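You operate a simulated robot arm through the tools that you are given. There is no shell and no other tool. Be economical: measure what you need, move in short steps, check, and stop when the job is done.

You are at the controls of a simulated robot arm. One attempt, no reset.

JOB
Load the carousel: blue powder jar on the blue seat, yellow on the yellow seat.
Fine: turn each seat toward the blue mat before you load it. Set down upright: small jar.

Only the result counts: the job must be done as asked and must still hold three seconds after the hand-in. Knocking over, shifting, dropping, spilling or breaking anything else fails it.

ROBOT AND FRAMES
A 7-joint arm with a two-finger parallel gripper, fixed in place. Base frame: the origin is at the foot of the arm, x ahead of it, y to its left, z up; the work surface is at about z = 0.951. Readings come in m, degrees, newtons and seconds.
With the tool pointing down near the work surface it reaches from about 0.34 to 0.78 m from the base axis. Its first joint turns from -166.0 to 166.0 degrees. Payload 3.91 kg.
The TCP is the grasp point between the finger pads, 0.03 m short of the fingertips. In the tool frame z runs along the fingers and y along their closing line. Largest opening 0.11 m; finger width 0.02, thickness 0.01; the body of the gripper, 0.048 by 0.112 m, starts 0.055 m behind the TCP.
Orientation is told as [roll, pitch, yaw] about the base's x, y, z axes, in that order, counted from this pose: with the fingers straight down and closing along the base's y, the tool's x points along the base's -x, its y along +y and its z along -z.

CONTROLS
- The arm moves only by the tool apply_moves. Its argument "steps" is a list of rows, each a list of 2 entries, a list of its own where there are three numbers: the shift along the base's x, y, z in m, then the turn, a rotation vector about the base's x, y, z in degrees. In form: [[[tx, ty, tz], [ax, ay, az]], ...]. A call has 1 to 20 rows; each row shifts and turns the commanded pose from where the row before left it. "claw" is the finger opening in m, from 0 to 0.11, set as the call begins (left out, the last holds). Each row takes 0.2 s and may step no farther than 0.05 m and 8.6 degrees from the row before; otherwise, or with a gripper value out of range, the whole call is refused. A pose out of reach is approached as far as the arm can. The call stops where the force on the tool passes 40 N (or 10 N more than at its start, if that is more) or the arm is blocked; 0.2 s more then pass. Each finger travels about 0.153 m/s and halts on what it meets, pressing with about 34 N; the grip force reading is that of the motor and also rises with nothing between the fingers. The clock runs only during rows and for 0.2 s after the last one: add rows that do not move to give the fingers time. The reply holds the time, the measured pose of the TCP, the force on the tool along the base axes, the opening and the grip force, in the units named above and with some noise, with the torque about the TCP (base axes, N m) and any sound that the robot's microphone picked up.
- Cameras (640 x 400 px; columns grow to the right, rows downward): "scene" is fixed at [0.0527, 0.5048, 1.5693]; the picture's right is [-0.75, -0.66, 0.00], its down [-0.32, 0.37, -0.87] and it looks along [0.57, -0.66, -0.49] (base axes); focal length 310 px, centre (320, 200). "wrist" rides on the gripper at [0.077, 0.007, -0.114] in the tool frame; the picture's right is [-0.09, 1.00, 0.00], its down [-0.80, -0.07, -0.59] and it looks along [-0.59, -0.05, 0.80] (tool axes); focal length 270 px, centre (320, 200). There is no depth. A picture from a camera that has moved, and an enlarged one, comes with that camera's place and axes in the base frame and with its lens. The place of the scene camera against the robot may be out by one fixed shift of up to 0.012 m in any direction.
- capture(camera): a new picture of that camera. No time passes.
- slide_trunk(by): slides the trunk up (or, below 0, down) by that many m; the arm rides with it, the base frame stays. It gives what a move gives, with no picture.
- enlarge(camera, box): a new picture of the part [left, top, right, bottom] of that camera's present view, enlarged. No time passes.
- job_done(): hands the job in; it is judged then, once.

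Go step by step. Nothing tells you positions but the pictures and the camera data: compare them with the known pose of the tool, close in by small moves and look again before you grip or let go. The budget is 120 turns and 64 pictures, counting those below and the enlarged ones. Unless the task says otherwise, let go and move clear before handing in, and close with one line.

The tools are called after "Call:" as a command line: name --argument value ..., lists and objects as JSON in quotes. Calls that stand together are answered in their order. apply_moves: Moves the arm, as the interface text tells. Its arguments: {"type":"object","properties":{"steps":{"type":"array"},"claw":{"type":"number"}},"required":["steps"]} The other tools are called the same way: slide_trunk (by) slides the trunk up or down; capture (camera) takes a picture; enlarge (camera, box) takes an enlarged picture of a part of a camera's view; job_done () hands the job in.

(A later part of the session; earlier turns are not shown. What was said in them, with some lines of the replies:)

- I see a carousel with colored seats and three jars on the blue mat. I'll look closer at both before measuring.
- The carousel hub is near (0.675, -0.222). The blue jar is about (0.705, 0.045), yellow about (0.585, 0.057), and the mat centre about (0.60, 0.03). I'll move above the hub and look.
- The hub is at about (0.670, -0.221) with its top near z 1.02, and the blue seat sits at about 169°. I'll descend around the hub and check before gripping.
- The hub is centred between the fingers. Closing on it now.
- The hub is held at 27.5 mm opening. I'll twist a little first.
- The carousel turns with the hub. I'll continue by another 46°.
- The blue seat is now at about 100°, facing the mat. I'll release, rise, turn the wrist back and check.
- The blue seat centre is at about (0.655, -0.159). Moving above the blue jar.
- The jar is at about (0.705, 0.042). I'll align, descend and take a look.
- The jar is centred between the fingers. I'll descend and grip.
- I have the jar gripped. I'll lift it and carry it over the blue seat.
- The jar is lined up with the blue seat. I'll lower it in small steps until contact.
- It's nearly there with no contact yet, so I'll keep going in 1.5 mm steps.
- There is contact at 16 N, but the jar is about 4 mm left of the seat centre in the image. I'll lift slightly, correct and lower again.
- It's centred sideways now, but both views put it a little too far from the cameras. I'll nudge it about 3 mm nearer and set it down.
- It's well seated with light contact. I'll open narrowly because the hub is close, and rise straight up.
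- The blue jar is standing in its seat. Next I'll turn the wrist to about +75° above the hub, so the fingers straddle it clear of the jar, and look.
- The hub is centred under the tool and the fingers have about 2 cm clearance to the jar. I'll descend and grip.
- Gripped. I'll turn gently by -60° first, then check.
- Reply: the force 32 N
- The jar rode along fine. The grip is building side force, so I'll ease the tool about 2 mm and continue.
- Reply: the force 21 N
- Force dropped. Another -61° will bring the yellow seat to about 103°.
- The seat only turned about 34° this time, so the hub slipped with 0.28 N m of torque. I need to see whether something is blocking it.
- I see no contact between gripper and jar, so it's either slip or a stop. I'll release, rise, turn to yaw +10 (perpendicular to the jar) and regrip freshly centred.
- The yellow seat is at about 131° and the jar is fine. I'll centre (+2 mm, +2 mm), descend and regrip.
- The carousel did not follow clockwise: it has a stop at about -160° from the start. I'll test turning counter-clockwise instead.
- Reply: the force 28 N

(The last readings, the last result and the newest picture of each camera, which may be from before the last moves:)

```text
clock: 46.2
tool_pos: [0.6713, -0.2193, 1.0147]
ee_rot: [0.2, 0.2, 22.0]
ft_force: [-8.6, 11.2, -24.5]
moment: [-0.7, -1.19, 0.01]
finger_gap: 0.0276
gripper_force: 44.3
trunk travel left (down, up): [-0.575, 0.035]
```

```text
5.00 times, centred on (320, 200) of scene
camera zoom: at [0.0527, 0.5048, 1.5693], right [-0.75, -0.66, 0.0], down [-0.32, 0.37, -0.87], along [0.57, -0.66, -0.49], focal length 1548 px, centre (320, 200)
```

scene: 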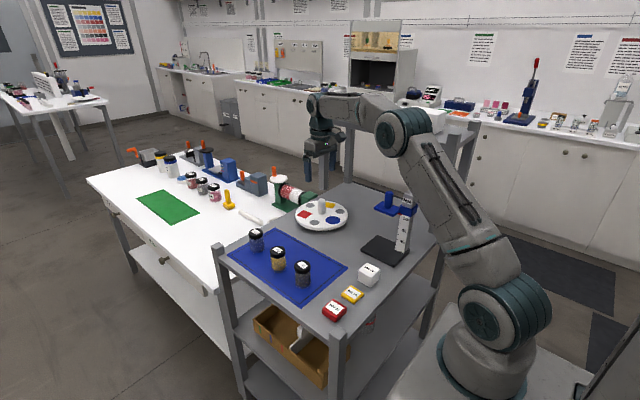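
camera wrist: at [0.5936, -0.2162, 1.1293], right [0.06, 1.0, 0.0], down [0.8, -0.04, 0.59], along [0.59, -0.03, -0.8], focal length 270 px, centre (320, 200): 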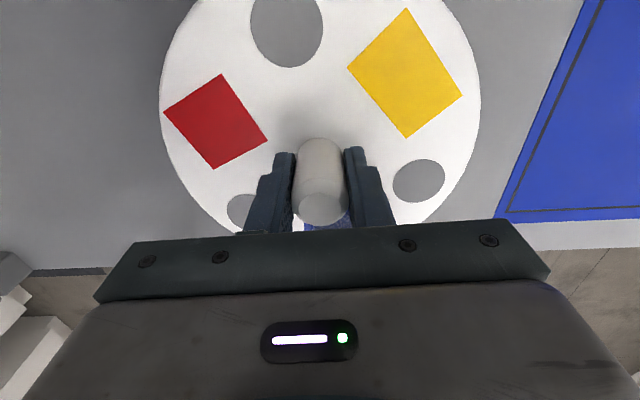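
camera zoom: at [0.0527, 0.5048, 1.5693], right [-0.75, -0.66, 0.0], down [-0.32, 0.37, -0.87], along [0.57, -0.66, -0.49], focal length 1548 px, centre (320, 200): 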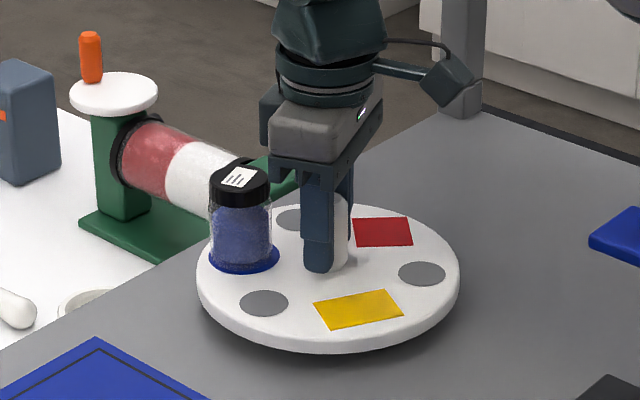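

It turns freely counter-clockwise, so there is a stop and I go the long way round, about +312° more. I'll ease the forces and continue +66°.

Call:
apply_moves --steps '[[[-0.001, 0.001, -0.001], [0, 0, 0]], [[0, 0, -0.001], [0, 0, 0]], [[0, 0, 0], [0, 0, 1.5]], [[0, 0, 0], [0, 0, 3]], [[0, 0, 0], [0, 0, 4]], [[0, 0, 0], [0, 0, 4]], [[0, 0, 0], [0, 0, 4]], [[0, 0, 0], [0, 0, 4]], [[0, 0, 0], [0, 0, 4]], [[0, 0, 0], [0, 0, 4]], [[0, 0, 0], [0, 0, 4]], [[0, 0, 0], [0, 0, 4]], [[0, 0, 0], [0, 0, 4]], [[0, 0, 0], [0, 0, 4]], [[0, 0, 0], [0, 0, 4]], [[0, 0, 0], [0, 0, 4]], [[0, 0, 0], [0, 0, 4]], [[0, 0, 0], [0, 0, 4]], [[0, 0, 0], [0, 0, 4]], [[0, 0, 0], [0, 0, 1.5]]]'

Call:
enlarge --camera "scene" --box '[280, 160, 360, 240]'

```text
clock: 50.4
tool_pos: [0.6699, -0.219, 1.0137]
ee_rot: [-0.2, 0.1, 88.0]
ft_force: [18.2, -1.0, 24.9]
moment: [-0.76, 0.91, 0.03]
finger_gap: 0.0274
gripper_force: 45.4
trunk travel left (down, up): [-0.575, 0.035]
```

```text
5.00 times, centred on (320, 200) of scene
camera zoom: at [0.0527, 0.5048, 1.5693], right [-0.75, -0.66, 0.0], down [-0.32, 0.37, -0.87], along [0.57, -0.66, -0.49], focal length 1548 px, centre (320, 200)
```

zoom: 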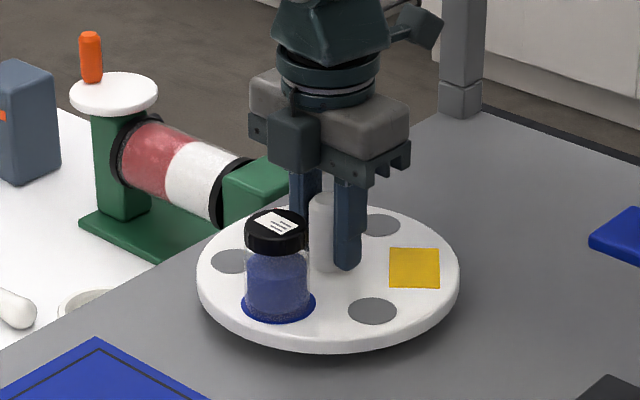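

That went well, with the blue jar at about 97° now. Release, rise, wind the wrist back to -53° and regrip.

Call:
apply_moves --steps '[[[0, 0, 0], [0, 0, 0]], [[0, 0, 0], [0, 0, 0]], [[0.001, -0.001, 0.01], [0, 0, 0]], [[0, 0, 0.035], [0, 0, 0]], [[0, 0, 0.035], [0, 0, -8.4]], [[0, 0, 0], [0, 0, -8.4]], [[0, 0, 0], [0, 0, -8.4]], [[0, 0, 0], [0, 0, -8.4]], [[0, 0, 0], [0, 0, -8.4]], [[0, 0, 0], [0, 0, -8.4]], [[0, 0, 0], [0, 0, -8.4]], [[0, 0, 0], [0, 0, -8.4]], [[0, 0, 0], [0, 0, -8.4]], [[0, 0, 0], [0, 0, -8.4]], [[0, 0, 0], [0, 0, -8.4]], [[0, 0, 0], [0, 0, -8.4]], [[0, 0, 0], [0, 0, -8.4]], [[0, 0, 0], [0, 0, -8.4]], [[0, 0, 0], [0, 0, -8.4]], [[0, 0, 0], [0, 0, -8.4]]]' --claw 0.05

Call:
apply_moves --steps '[[[0, 0, 0], [0, 0, -6.6]], [[0, 0, 0], [0, 0, 0]], [[0, 0, 0], [0, 0, 0]]]'

Call:
capture --camera "wrist"

```text
clock: 54.6
tool_pos: [0.67, -0.2204, 1.0923]
ee_rot: [0.0, 0.0, -46.7]
ft_force: [-0.6, -0.4, 0.0]
moment: [-0.02, 0.0, -0.01]
finger_gap: 0.0502
gripper_force: 0.0
trunk travel left (down, up): [-0.575, 0.035]
```

```text
clock: 55.4
tool_pos: [0.6696, -0.2198, 1.0924]
ee_rot: [0.0, -0.1, -53.1]
ft_force: [-0.6, 0.8, -0.1]
moment: [0.02, 0.0, 0.02]
finger_gap: 0.0498
gripper_force: 0.0
trunk travel left (down, up): [-0.575, 0.035]
```

```text
24 pictures are left
camera wrist: at [0.6293, -0.1551, 1.2076], right [0.85, 0.53, 0.0], down [0.42, -0.68, 0.59], along [0.31, -0.51, -0.8], focal length 270 px, centre (320, 200)
```

wrist: 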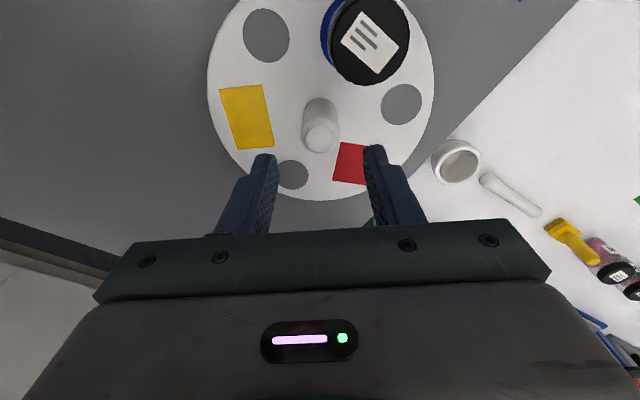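

The hub is centred to within about 1.5 mm. I'll descend and grip.

Call:
apply_moves --steps '[[[0, -0.001, -0.03], [0, 0, 0]], [[0, 0, -0.03], [0, 0, 0]], [[0, 0, -0.019], [0, 0, 0]], [[0, 0, 0], [0, 0, 0]]]'

Call:
apply_moves --steps '[[[0, 0, 0], [0, 0, 0]], [[0, 0, 0], [0, 0, 0]], [[0, 0, 0], [0, 0, 0]]]' --claw 0.0

Call:
apply_moves --steps '[[[0, 0, 0], [0, 0, 1.5]], [[0, 0, 0], [0, 0, 3]], [[0, 0, 0], [0, 0, 4]], [[0, 0, 0], [0, 0, 4]], [[0, 0, 0], [0, 0, 4]], [[0, 0, 0], [0, 0, 4]], [[0, 0, 0], [0, 0, 4]], [[0, 0, 0], [0, 0, 4]], [[0, 0, 0], [0, 0, 4]], [[0, 0, 0], [0, 0, 4]], [[0, 0, 0], [0, 0, 4]], [[0, 0, 0], [0, 0, 4]], [[0, 0, 0], [0, 0, 4]], [[0, 0, 0], [0, 0, 4]], [[0, 0, 0], [0, 0, 4]], [[0, 0, 0], [0, 0, 4]], [[0, 0, 0], [0, 0, 4]], [[0, 0, 0], [0, 0, 4]], [[0, 0, 0], [0, 0, 1.5]], [[0, 0, 0], [0, 0, 0]]]'

Call:
enlarge --camera "scene" --box '[280, 160, 360, 240]'

```text
clock: 56.4
tool_pos: [0.6712, -0.2236, 1.0147]
ee_rot: [-0.1, 0.0, -53.0]
ft_force: [-0.3, 0.9, -1.1]
moment: [-0.02, 0.0, 0.0]
finger_gap: 0.0499
gripper_force: 0.0
trunk travel left (down, up): [-0.575, 0.035]
```

```text
clock: 57.2
tool_pos: [0.6718, -0.2228, 1.0149]
ee_rot: [-0.1, -0.1, -53.1]
ft_force: [5.3, 1.6, -0.4]
moment: [-0.59, 0.29, -0.02]
finger_gap: 0.0277
gripper_force: 44.8
trunk travel left (down, up): [-0.575, 0.035]
```

```text
clock: 61.4
tool_pos: [0.6721, -0.2196, 1.015]
ee_rot: [0.0, 0.2, 16.9]
ft_force: [23.4, 11.4, 7.8]
moment: [1.08, -0.36, 0.03]
finger_gap: 0.0275
gripper_force: 45.0
trunk travel left (down, up): [-0.575, 0.035]
```

```text
5.00 times, centred on (320, 200) of scene
camera zoom: at [0.0527, 0.5048, 1.5693], right [-0.75, -0.66, 0.0], down [-0.32, 0.37, -0.87], along [0.57, -0.66, -0.49], focal length 1548 px, centre (320, 200)
```

zoom: 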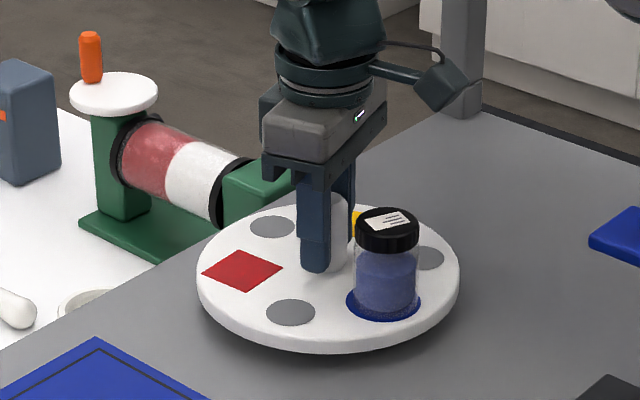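

The blue jar is at about 167°. I'll ease the side force and continue +73°.

Call:
apply_moves --steps '[[[0.001, 0.0005, 0], [0, 0, 0]], [[0.001, 0.0005, 0], [0, 0, 2]], [[0, 0, 0], [0, 0, 4]], [[0, 0, 0], [0, 0, 4]], [[0, 0, 0], [0, 0, 4]], [[0, 0, 0], [0, 0, 4]], [[0, 0, 0], [0, 0, 4]], [[0, 0, 0], [0, 0, 4]], [[0, 0, 0], [0, 0, 4]], [[0, 0, 0], [0, 0, 4]], [[0, 0, 0], [0, 0, 4]], [[0, 0, 0], [0, 0, 4]], [[0, 0, 0], [0, 0, 4]], [[0, 0, 0], [0, 0, 4]], [[0, 0, 0], [0, 0, 4]], [[0, 0, 0], [0, 0, 4]], [[0, 0, 0], [0, 0, 4]], [[0, 0, 0], [0, 0, 4]], [[0, 0, 0], [0, 0, 4]], [[0, 0, 0], [0, 0, 3]]]'

Call:
enlarge --camera "scene" --box '[280, 160, 360, 240]'

```text
clock: 65.6
tool_pos: [0.6697, -0.2192, 1.014]
ee_rot: [0.2, 0.0, 90.0]
ft_force: [-22.7, 21.5, -17.2]
moment: [0.61, -1.19, -0.05]
finger_gap: 0.0279
gripper_force: 45.0
trunk travel left (down, up): [-0.575, 0.035]
```

```text
5.00 times, centred on (320, 200) of scene
camera zoom: at [0.0527, 0.5048, 1.5693], right [-0.75, -0.66, 0.0], down [-0.32, 0.37, -0.87], along [0.57, -0.66, -0.49], focal length 1548 px, centre (320, 200)
```

zoom: 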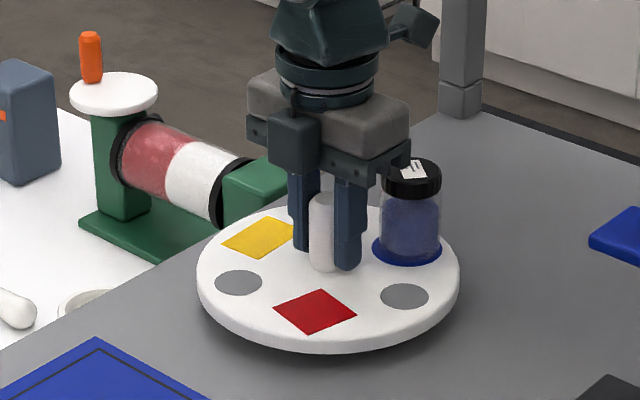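

The blue jar is at about 243° and yellow at about 3°, so about +100° remain. Release, rise and wind back to -75°.

Call:
apply_moves --steps '[[[0, 0, 0], [0, 0, 0]], [[0, 0, 0], [0, 0, 0]], [[0, 0, 0.01], [0, 0, 0]], [[0, 0, 0.035], [0, 0, 0]], [[-0.001, -0.0005, 0.035], [0, 0, -8.4]], [[0, 0, 0], [0, 0, -8.4]], [[0, 0, 0], [0, 0, -8.4]], [[0, 0, 0], [0, 0, -8.4]], [[0, 0, 0], [0, 0, -8.4]], [[0, 0, 0], [0, 0, -8.4]], [[0, 0, 0], [0, 0, -8.4]], [[0, 0, 0], [0, 0, -8.4]], [[0, 0, 0], [0, 0, -8.4]], [[0, 0, 0], [0, 0, -8.4]], [[0, 0, 0], [0, 0, -8.4]], [[0, 0, 0], [0, 0, -8.4]], [[0, 0, 0], [0, 0, -8.4]], [[0, 0, 0], [0, 0, -8.4]], [[0, 0, 0], [0, 0, -8.4]], [[0, 0, 0], [0, 0, -8.4]]]' --claw 0.05

Call:
apply_moves --steps '[[[0, 0, 0], [0, 0, -7.6]], [[0, 0, 0], [0, 0, -7.6]], [[0, 0, 0], [0, 0, -7.6]], [[0, 0, 0], [0, 0, -7.6]], [[0, 0, 0], [0, 0, 0]], [[0, 0, 0], [0, 0, 0]]]'

Call:
capture --camera "wrist"

```text
clock: 69.8
tool_pos: [0.6709, -0.2205, 1.0958]
ee_rot: [-0.1, 0.0, -44.6]
ft_force: [0.2, 0.1, 0.4]
moment: [0.0, 0.0, 0.0]
finger_gap: 0.0502
gripper_force: 0.0
trunk travel left (down, up): [-0.575, 0.035]
```

```text
clock: 71.2
tool_pos: [0.6702, -0.2201, 1.0942]
ee_rot: [0.0, 0.0, -75.0]
ft_force: [0.4, 0.4, -0.1]
moment: [0.0, 0.01, 0.03]
finger_gap: 0.05
gripper_force: 0.0
trunk travel left (down, up): [-0.575, 0.035]
```

```text
21 pictures are left
camera wrist: at [0.6573, -0.145, 1.2093], right [0.98, 0.17, 0.0], down [0.14, -0.79, 0.59], along [0.1, -0.59, -0.8], focal length 270 px, centre (320, 200)
```

wrist: 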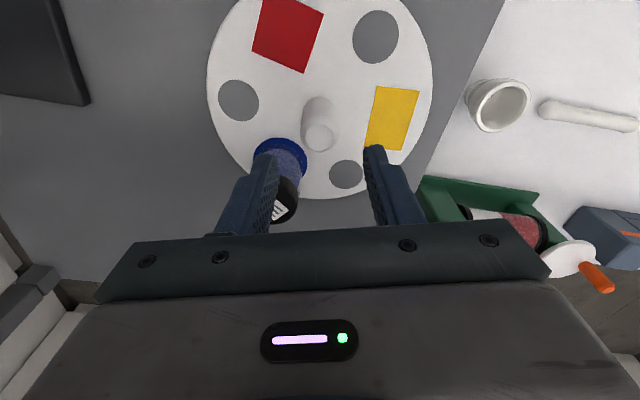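

The fingers clear the jar. Yellow is at about 3°, so I'll grip and turn about +100°.

Call:
apply_moves --steps '[[[-0.001, -0.001, -0.03], [0, 0, 0]], [[0, 0, -0.03], [0, 0, 0]], [[0, 0, -0.02], [0, 0, 0]], [[0, 0, 0], [0, 0, 0]]]'

Call:
apply_moves --steps '[[[0, 0, 0], [0, 0, 0]], [[0, 0, 0], [0, 0, 0]], [[0, 0, 0], [0, 0, 0]]]' --claw 0.0

Call:
apply_moves --steps '[[[0, 0, 0], [0, 0, 1.5]], [[0, 0, 0], [0, 0, 3]], [[0, 0, 0], [0, 0, 4]], [[0, 0, 0], [0, 0, 4]], [[0, 0, 0], [0, 0, 4]], [[0, 0, 0], [0, 0, 4]], [[0, 0, 0], [0, 0, 4]], [[0, 0, 0], [0, 0, 4]], [[0, 0, 0], [0, 0, 4]], [[0, 0, 0], [0, 0, 4]], [[0, 0, 0], [0, 0, 4]], [[0, 0, 0], [0, 0, 4]], [[0, 0, 0], [0, 0, 4]], [[0, 0, 0], [0, 0, 4]], [[0, 0, 0], [0, 0, 4]], [[0, 0, 0], [0, 0, 4]], [[0, 0, 0], [0, 0, 1.5]], [[0, 0, 0], [0, 0, 0]]]'

Call:
enlarge --camera "scene" --box '[280, 160, 360, 240]'

```text
clock: 72.2
tool_pos: [0.6717, -0.2229, 1.0149]
ee_rot: [0.0, -0.1, -75.0]
ft_force: [-0.3, 0.4, 0.8]
moment: [0.0, 0.02, 0.0]
finger_gap: 0.0501
gripper_force: 0.0
trunk travel left (down, up): [-0.575, 0.035]
```

```text
clock: 73.0
tool_pos: [0.6714, -0.2217, 1.0152]
ee_rot: [-0.1, 0.1, -74.9]
ft_force: [-10.3, -1.4, -6.1]
moment: [0.14, -0.41, 0.04]
finger_gap: 0.027
gripper_force: 45.2
trunk travel left (down, up): [-0.575, 0.035]
```

```text
clock: 76.8
tool_pos: [0.6714, -0.2203, 1.0154]
ee_rot: [0.0, -0.3, -12.8]
ft_force: [23.5, 4.9, 16.5]
moment: [0.29, -0.94, 0.01]
finger_gap: 0.0269
gripper_force: 45.4
trunk travel left (down, up): [-0.575, 0.035]
```

```text
5.00 times, centred on (320, 200) of scene
camera zoom: at [0.0527, 0.5048, 1.5693], right [-0.75, -0.66, 0.0], down [-0.32, 0.37, -0.87], along [0.57, -0.66, -0.49], focal length 1548 px, centre (320, 200)
```

zoom: 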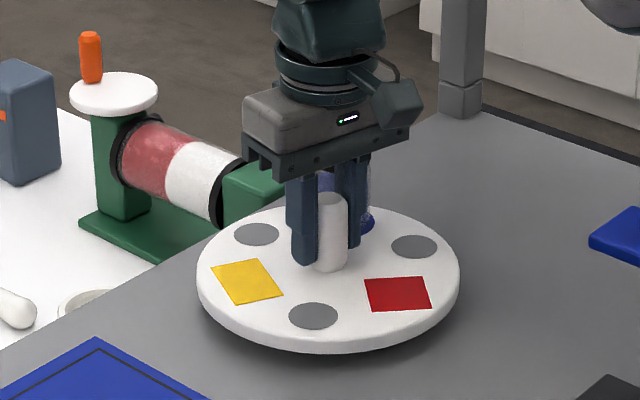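

Yellow is at about 65° and still following. I'll do the last +38°.

Call:
apply_moves --steps '[[[0.001, 0, 0], [0, 0, 0]], [[0.001, 0, 0], [0, 0, 1.5]], [[0, 0, 0], [0, 0, 3.5]], [[0, 0, 0], [0, 0, 4]], [[0, 0, 0], [0, 0, 4]], [[0, 0, 0], [0, 0, 4]], [[0, 0, 0], [0, 0, 4]], [[0, 0, 0], [0, 0, 4]], [[0, 0, 0], [0, 0, 4]], [[0, 0, 0], [0, 0, 4]], [[0, 0, 0], [0, 0, 3.5]], [[0, 0, 0], [0, 0, 1.5]], [[0, 0, 0], [0, 0, 0]]]'

Call:
enlarge --camera "scene" --box '[280, 160, 360, 240]'

```text
clock: 79.6
tool_pos: [0.6724, -0.219, 1.0143]
ee_rot: [-0.1, 0.1, 25.2]
ft_force: [9.3, 19.2, 20.5]
moment: [1.0, 0.82, -0.01]
finger_gap: 0.0271
gripper_force: 45.6
trunk travel left (down, up): [-0.575, 0.035]
```

```text
5.00 times, centred on (320, 200) of scene
camera zoom: at [0.0527, 0.5048, 1.5693], right [-0.75, -0.66, 0.0], down [-0.32, 0.37, -0.87], along [0.57, -0.66, -0.49], focal length 1548 px, centre (320, 200)
```

zoom: 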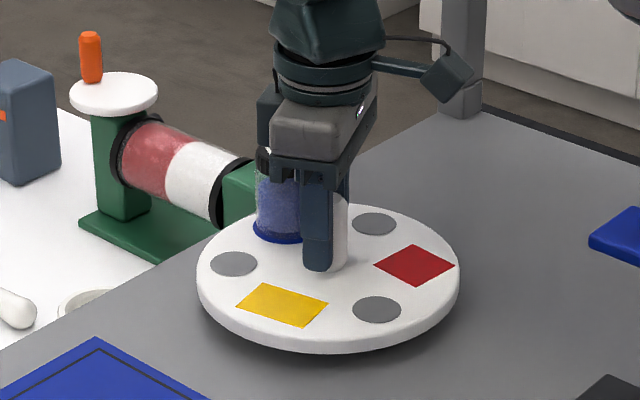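

Yellow now faces the mat. I'll release, rise, square the wrist and check.

Call:
apply_moves --steps '[[[0, 0, 0], [0, 0, 0]], [[0, 0, 0], [0, 0, 0]], [[0, 0, 0.01], [0, 0, 0]], [[0, 0, 0.035], [0, 0, 0]], [[0, 0, 0.04], [0, 0, 0]], [[0, 0.02, 0.04], [0, 0, -8.4]], [[0, 0.02, 0.01], [0, 0, -8.4]], [[0, 0.02, 0], [0, 0, -8.4]], [[0, 0, 0], [0, 0, 0]], [[0, 0, 0], [0, 0, 0]]]' --claw 0.05

Call:
capture --camera "wrist"

```text
clock: 81.8
tool_pos: [0.6726, -0.1635, 1.1509]
ee_rot: [0.0, -0.1, -0.1]
ft_force: [0.6, -0.4, -0.7]
moment: [0.0, 0.01, 0.01]
finger_gap: 0.0498
gripper_force: 0.0
trunk travel left (down, up): [-0.575, 0.035]
```

```text
18 pictures are left
camera wrist: at [0.5943, -0.1574, 1.2659], right [0.09, 1.0, 0.0], down [0.8, -0.07, 0.59], along [0.59, -0.05, -0.8], focal length 270 px, centre (320, 200)
```

wrist: 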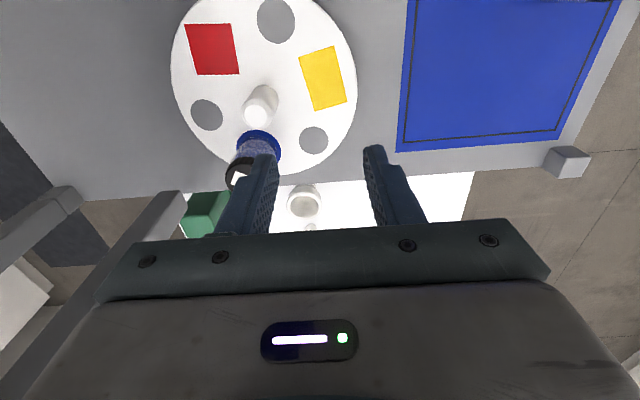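

The yellow seat is at about (0.656, -0.158), bearing about 103°, and the blue jar is still in its seat. Now to the yellow jar.

Call:
apply_moves --steps '[[[-0.0147, 0.0365, 0], [0, 0, 0]], [[-0.0147, 0.0365, 0], [0, 0, 0]], [[-0.0147, 0.0365, 0], [0, 0, 0]], [[-0.0147, 0.0365, 0], [0, 0, 0]], [[-0.0147, 0.0365, 0], [0, 0, 0]], [[-0.0147, 0.0365, 0], [0, 0, 0]], [[0, 0, 0], [0, 0, 0]], [[0, 0, 0], [0, 0, 0]]]' --claw 0.085

Call:
capture --camera "wrist"

```text
clock: 83.6
tool_pos: [0.5805, 0.0596, 1.1512]
ee_rot: [0.1, 0.0, -0.1]
ft_force: [-0.6, 0.3, 0.2]
moment: [-0.01, 0.02, 0.0]
finger_gap: 0.0852
gripper_force: 0.0
trunk travel left (down, up): [-0.575, 0.035]
```

```text
17 pictures are left
camera wrist: at [0.5034, 0.065, 1.2661], right [0.09, 1.0, 0.0], down [0.8, -0.07, 0.59], along [0.59, -0.05, -0.8], focal length 270 px, centre (320, 200)
```

wrist: 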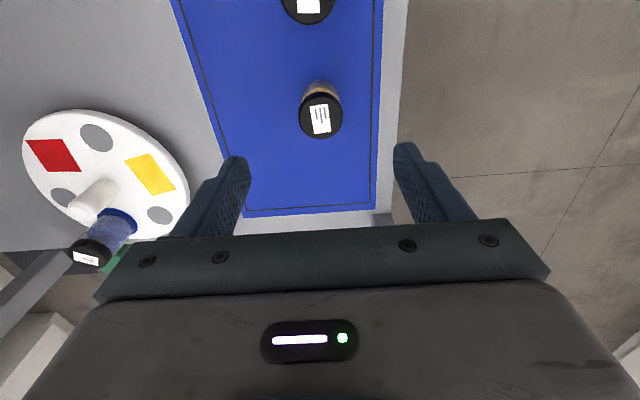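

The yellow jar is at about (0.587, 0.059). I'll adjust +7 mm in x, go down and check.

Call:
apply_moves --steps '[[[0.007, 0, -0.03], [0, 0, 0]], [[0, 0, -0.04], [0, 0, 0]], [[0, 0, -0.03], [0, 0, 0]], [[0, 0, -0.014], [0, 0, 0]], [[0, 0, 0], [0, 0, 0]]]'

Call:
capture --camera "wrist"

```text
clock: 84.8
tool_pos: [0.5884, 0.0569, 1.0345]
ee_rot: [0.0, 0.0, -0.2]
ft_force: [-0.4, -0.1, 1.1]
moment: [-0.01, 0.0, 0.01]
finger_gap: 0.0851
gripper_force: 0.1
trunk travel left (down, up): [-0.575, 0.035]
```

```text
16 pictures are left
camera wrist: at [0.5116, 0.0635, 1.1499], right [0.09, 1.0, 0.0], down [0.8, -0.07, 0.59], along [0.59, -0.05, -0.8], focal length 270 px, centre (320, 200)
```

wrist: 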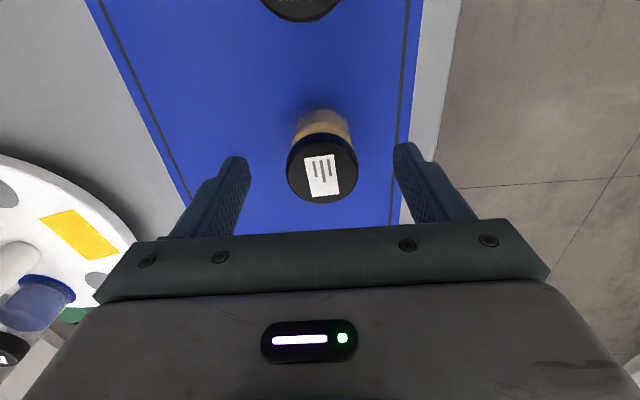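

It's nearly centred, so I'll make a small tweak, descend and grip.

Call:
apply_moves --steps '[[[-0.002, 0.0015, -0.018], [0, 0, 0]], [[0, 0, -0.017], [0, 0, 0]], [[0, 0, 0], [0, 0, 0]]]'

Call:
apply_moves --steps '[[[0, 0, 0], [0, 0, 0]], [[0, 0, 0], [0, 0, 0]], [[0, 0, 0], [0, 0, 0]]]' --claw 0.0

Call:
capture --camera "wrist"

```text
clock: 85.6
tool_pos: [0.5857, 0.0589, 1.002]
ee_rot: [0.1, 0.0, -0.1]
ft_force: [0.3, 0.2, -0.1]
moment: [0.01, -0.03, 0.0]
finger_gap: 0.085
gripper_force: 0.0
trunk travel left (down, up): [-0.575, 0.035]
```

```text
clock: 86.4
tool_pos: [0.5864, 0.059, 1.0022]
ee_rot: [0.0, 0.1, -0.1]
ft_force: [-0.3, 0.1, 0.0]
moment: [0.0, -0.02, 0.05]
finger_gap: 0.0438
gripper_force: 34.4
trunk travel left (down, up): [-0.575, 0.035]
```

```text
15 pictures are left
camera wrist: at [0.5093, 0.0649, 1.117], right [0.09, 1.0, 0.0], down [0.8, -0.07, 0.59], along [0.59, -0.05, -0.8], focal length 270 px, centre (320, 200)
```

wrist: 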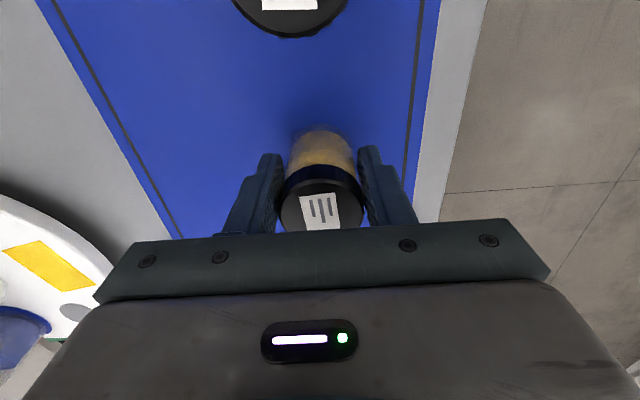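

Gripped. I'll lift and carry the jar over the yellow seat.

Call:
apply_moves --steps '[[[0, 0, 0.02], [0, 0, 0]], [[0, 0, 0.035], [0, 0, 0]], [[0, 0, 0.035], [0, 0, 0]], [[0.0107, -0.0361, 0], [0, 0, 0]], [[0.0107, -0.0361, 0], [0, 0, 0]], [[0.0107, -0.0361, 0], [0, 0, 0]], [[0.0107, -0.0361, 0], [0, 0, 0]], [[0.0107, -0.0361, 0], [0, 0, 0]], [[0.0105, -0.0361, 0], [0, 0, 0]], [[0, 0, 0], [0, 0, 0]], [[0, 0, -0.02], [0, 0, 0]], [[0, 0, -0.02], [0, 0, 0]], [[0, 0, 0], [0, 0, 0]]]'

Call:
capture --camera "wrist"

Call:
enlarge --camera "scene" --box '[290, 180, 350, 230]'

```text
clock: 89.2
tool_pos: [0.6531, -0.1567, 1.0502]
ee_rot: [0.0, 0.0, -0.1]
ft_force: [0.1, -1.1, -0.5]
moment: [0.0, 0.01, 0.03]
finger_gap: 0.0436
gripper_force: 34.1
trunk travel left (down, up): [-0.575, 0.035]
```

```text
14 pictures are left
camera wrist: at [0.5759, -0.1505, 1.1653], right [0.09, 1.0, 0.0], down [0.8, -0.07, 0.59], along [0.59, -0.05, -0.8], focal length 270 px, centre (320, 200)
```

wrist: 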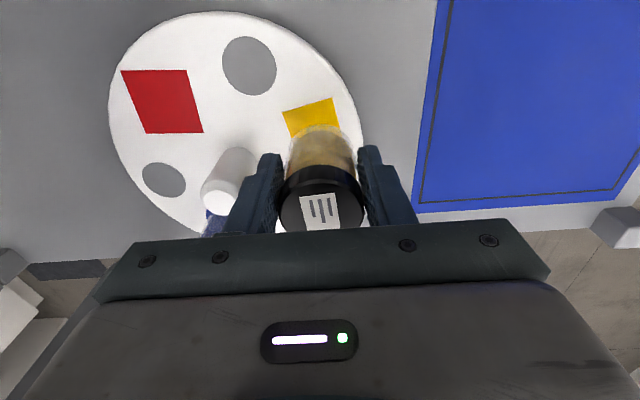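

```text
8.00 times, centred on (320, 205) of scene
camera zoom: at [0.0527, 0.5048, 1.5693], right [-0.75, -0.66, 0.0], down [-0.32, 0.37, -0.87], along [0.57, -0.66, -0.49], focal length 2476 px, centre (320, 160)
```

zoom: 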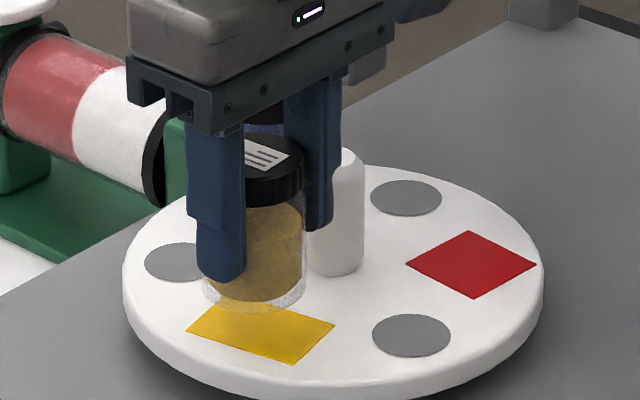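

Alignment is close, so I'll shift about 3 mm and lower.

Call:
apply_moves --steps '[[[-0.0024, -0.002, -0.006], [0, 0, 0]], [[0, 0, -0.008], [0, 0, 0]], [[0, 0, -0.005], [0, 0, 0]], [[0, 0, 0], [0, 0, 0]]]'

Call:
enlarge --camera "scene" --box '[290, 180, 350, 230]'

Call:
enlarge --camera "wrist" --box '[240, 90, 400, 190]'

```text
clock: 90.2
tool_pos: [0.6512, -0.16, 1.0315]
ee_rot: [0.0, 0.1, -0.1]
ft_force: [-0.1, -0.2, -1.9]
moment: [-0.01, -0.01, 0.0]
finger_gap: 0.0435
gripper_force: 34.0
trunk travel left (down, up): [-0.575, 0.035]
```

```text
8.00 times, centred on (320, 205) of scene
camera zoom: at [0.0527, 0.5048, 1.5693], right [-0.75, -0.66, 0.0], down [-0.32, 0.37, -0.87], along [0.57, -0.66, -0.49], focal length 2476 px, centre (320, 160)
```

zoom: 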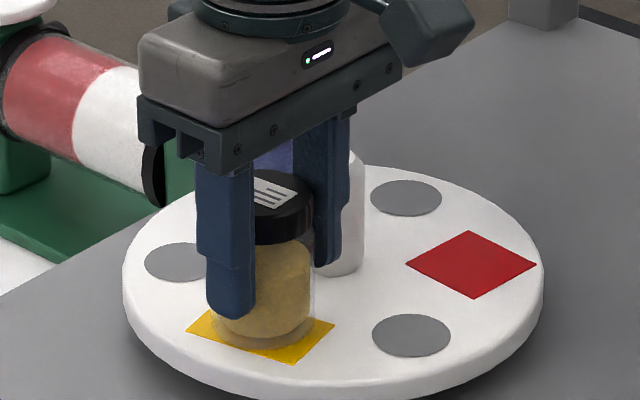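

```text
4.00 times, centred on (320, 140) of wrist
camera zoom: at [0.5743, -0.154, 1.1466], right [0.09, 1.0, 0.0], down [0.8, -0.07, 0.59], along [0.59, -0.05, -0.8], focal length 1081 px, centre (320, 440)
```

zoom: 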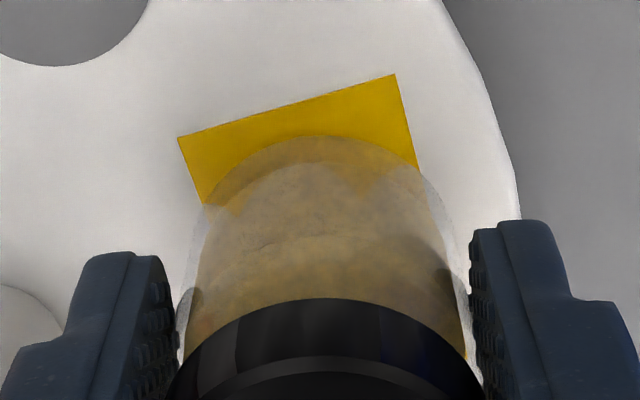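

Both views suggest the jar should go about 3–4 mm further in +x. I'll shift it, then lower to contact.

Call:
apply_moves --steps '[[[0.0035, -0.0005, 0], [0, 0, 0]], [[0, 0, -0.002], [0, 0, 0]], [[0, 0, -0.001], [0, 0, 0]], [[0, 0, 0], [0, 0, 0]]]'

Call:
apply_moves --steps '[[[0, 0, -0.0015], [0, 0, 0]], [[0, 0, 0], [0, 0, 0]]]'

Call:
enlarge --camera "scene" --box '[290, 180, 350, 230]'

Call:
enlarge --camera "wrist" --box '[240, 90, 400, 190]'

```text
clock: 91.2
tool_pos: [0.6529, -0.1608, 1.028]
ee_rot: [-0.1, 0.0, -0.1]
ft_force: [0.2, 0.7, 9.2]
moment: [0.13, -0.01, 0.03]
finger_gap: 0.0436
gripper_force: 33.9
trunk travel left (down, up): [-0.575, 0.035]
```

```text
clock: 91.8
tool_pos: [0.6526, -0.1609, 1.0281]
ee_rot: [0.0, -0.1, -0.1]
ft_force: [0.0, -1.1, 13.0]
moment: [-0.14, -0.03, -0.06]
finger_gap: 0.0435
gripper_force: 34.4
trunk travel left (down, up): [-0.575, 0.035]
```

```text
8.00 times, centred on (320, 205) of scene
camera zoom: at [0.0527, 0.5048, 1.5693], right [-0.75, -0.66, 0.0], down [-0.32, 0.37, -0.87], along [0.57, -0.66, -0.49], focal length 2476 px, centre (320, 160)
```

zoom: 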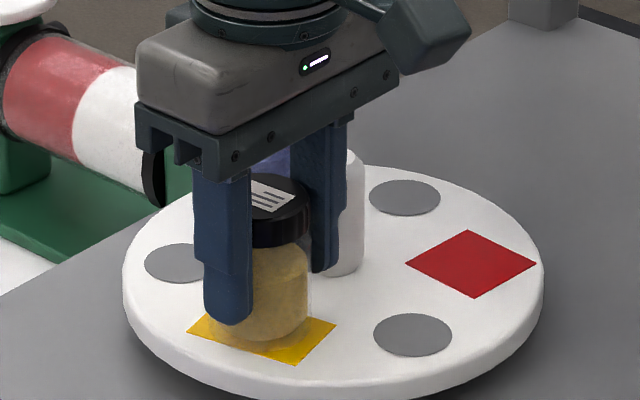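

```text
4.00 times, centred on (320, 140) of wrist
camera zoom: at [0.5757, -0.1539, 1.1428], right [0.09, 1.0, 0.0], down [0.8, -0.07, 0.6], along [0.59, -0.05, -0.8], focal length 1081 px, centre (320, 440)
```

zoom: 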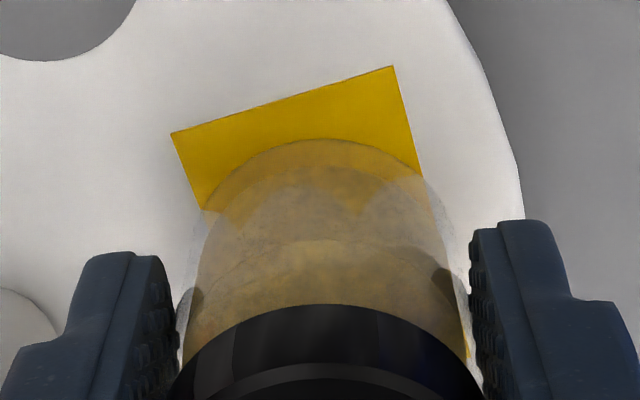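

It's seated and centred. I'll release narrowly and rise straight up.

Call:
apply_moves --steps '[[[0, 0, 0.0005], [0, 0, 0]], [[0, 0, 0], [0, 0, 0]], [[0, 0, 0.01], [0, 0, 0]], [[0, 0, 0.03], [0, 0, 0]], [[0, 0, 0.04], [0, 0, 0]], [[0, 0, 0.04], [0, 0, 0]], [[-0.04, 0, 0.02], [0, 0, 0]], [[-0.04, 0, 0.02], [0, 0, 0]], [[0, 0, 0], [0, 0, 0]]]' --claw 0.06

Call:
capture --camera "wrist"

Call:
enlarge --camera "scene" --box '[290, 180, 350, 230]'

```text
clock: 93.8
tool_pos: [0.5722, -0.161, 1.1884]
ee_rot: [0.0, 0.1, -0.1]
ft_force: [-0.9, -0.4, -0.2]
moment: [-0.02, -0.01, 0.02]
finger_gap: 0.0599
gripper_force: 0.0
trunk travel left (down, up): [-0.575, 0.035]
```

```text
8 pictures are left
camera wrist: at [0.4959, -0.154, 1.3032], right [0.09, 1.0, 0.0], down [0.8, -0.07, 0.59], along [0.59, -0.05, -0.8], focal length 270 px, centre (320, 200)
```

wrist: 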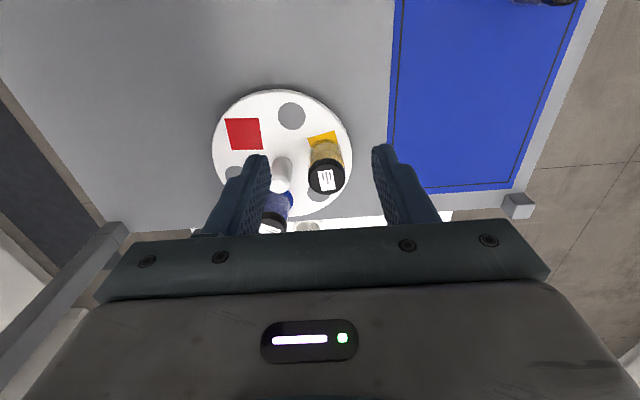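

```text
8.00 times, centred on (320, 205) of scene
camera zoom: at [0.0527, 0.5048, 1.5693], right [-0.75, -0.66, 0.0], down [-0.32, 0.37, -0.87], along [0.57, -0.66, -0.49], focal length 2476 px, centre (320, 160)
```

zoom: 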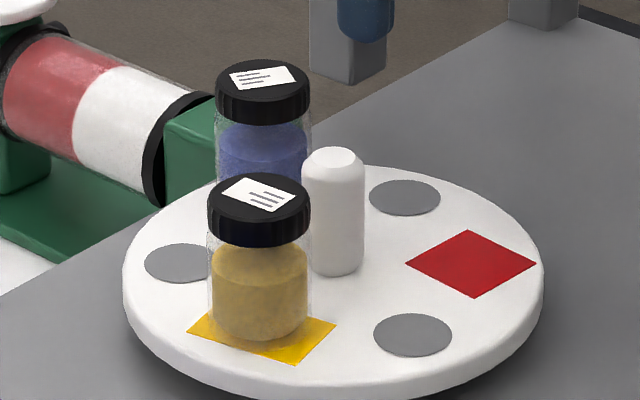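

Both jars stand upright on their seats and the hand is clear. I'll hand in.

Call:
job_done

```text
The job is handed in.
```

The job is handed in: the blue jar is on the blue seat and the yellow jar on the yellow seat. Both stand upright, and each seat was turned to face the blue mat before it was loaded.
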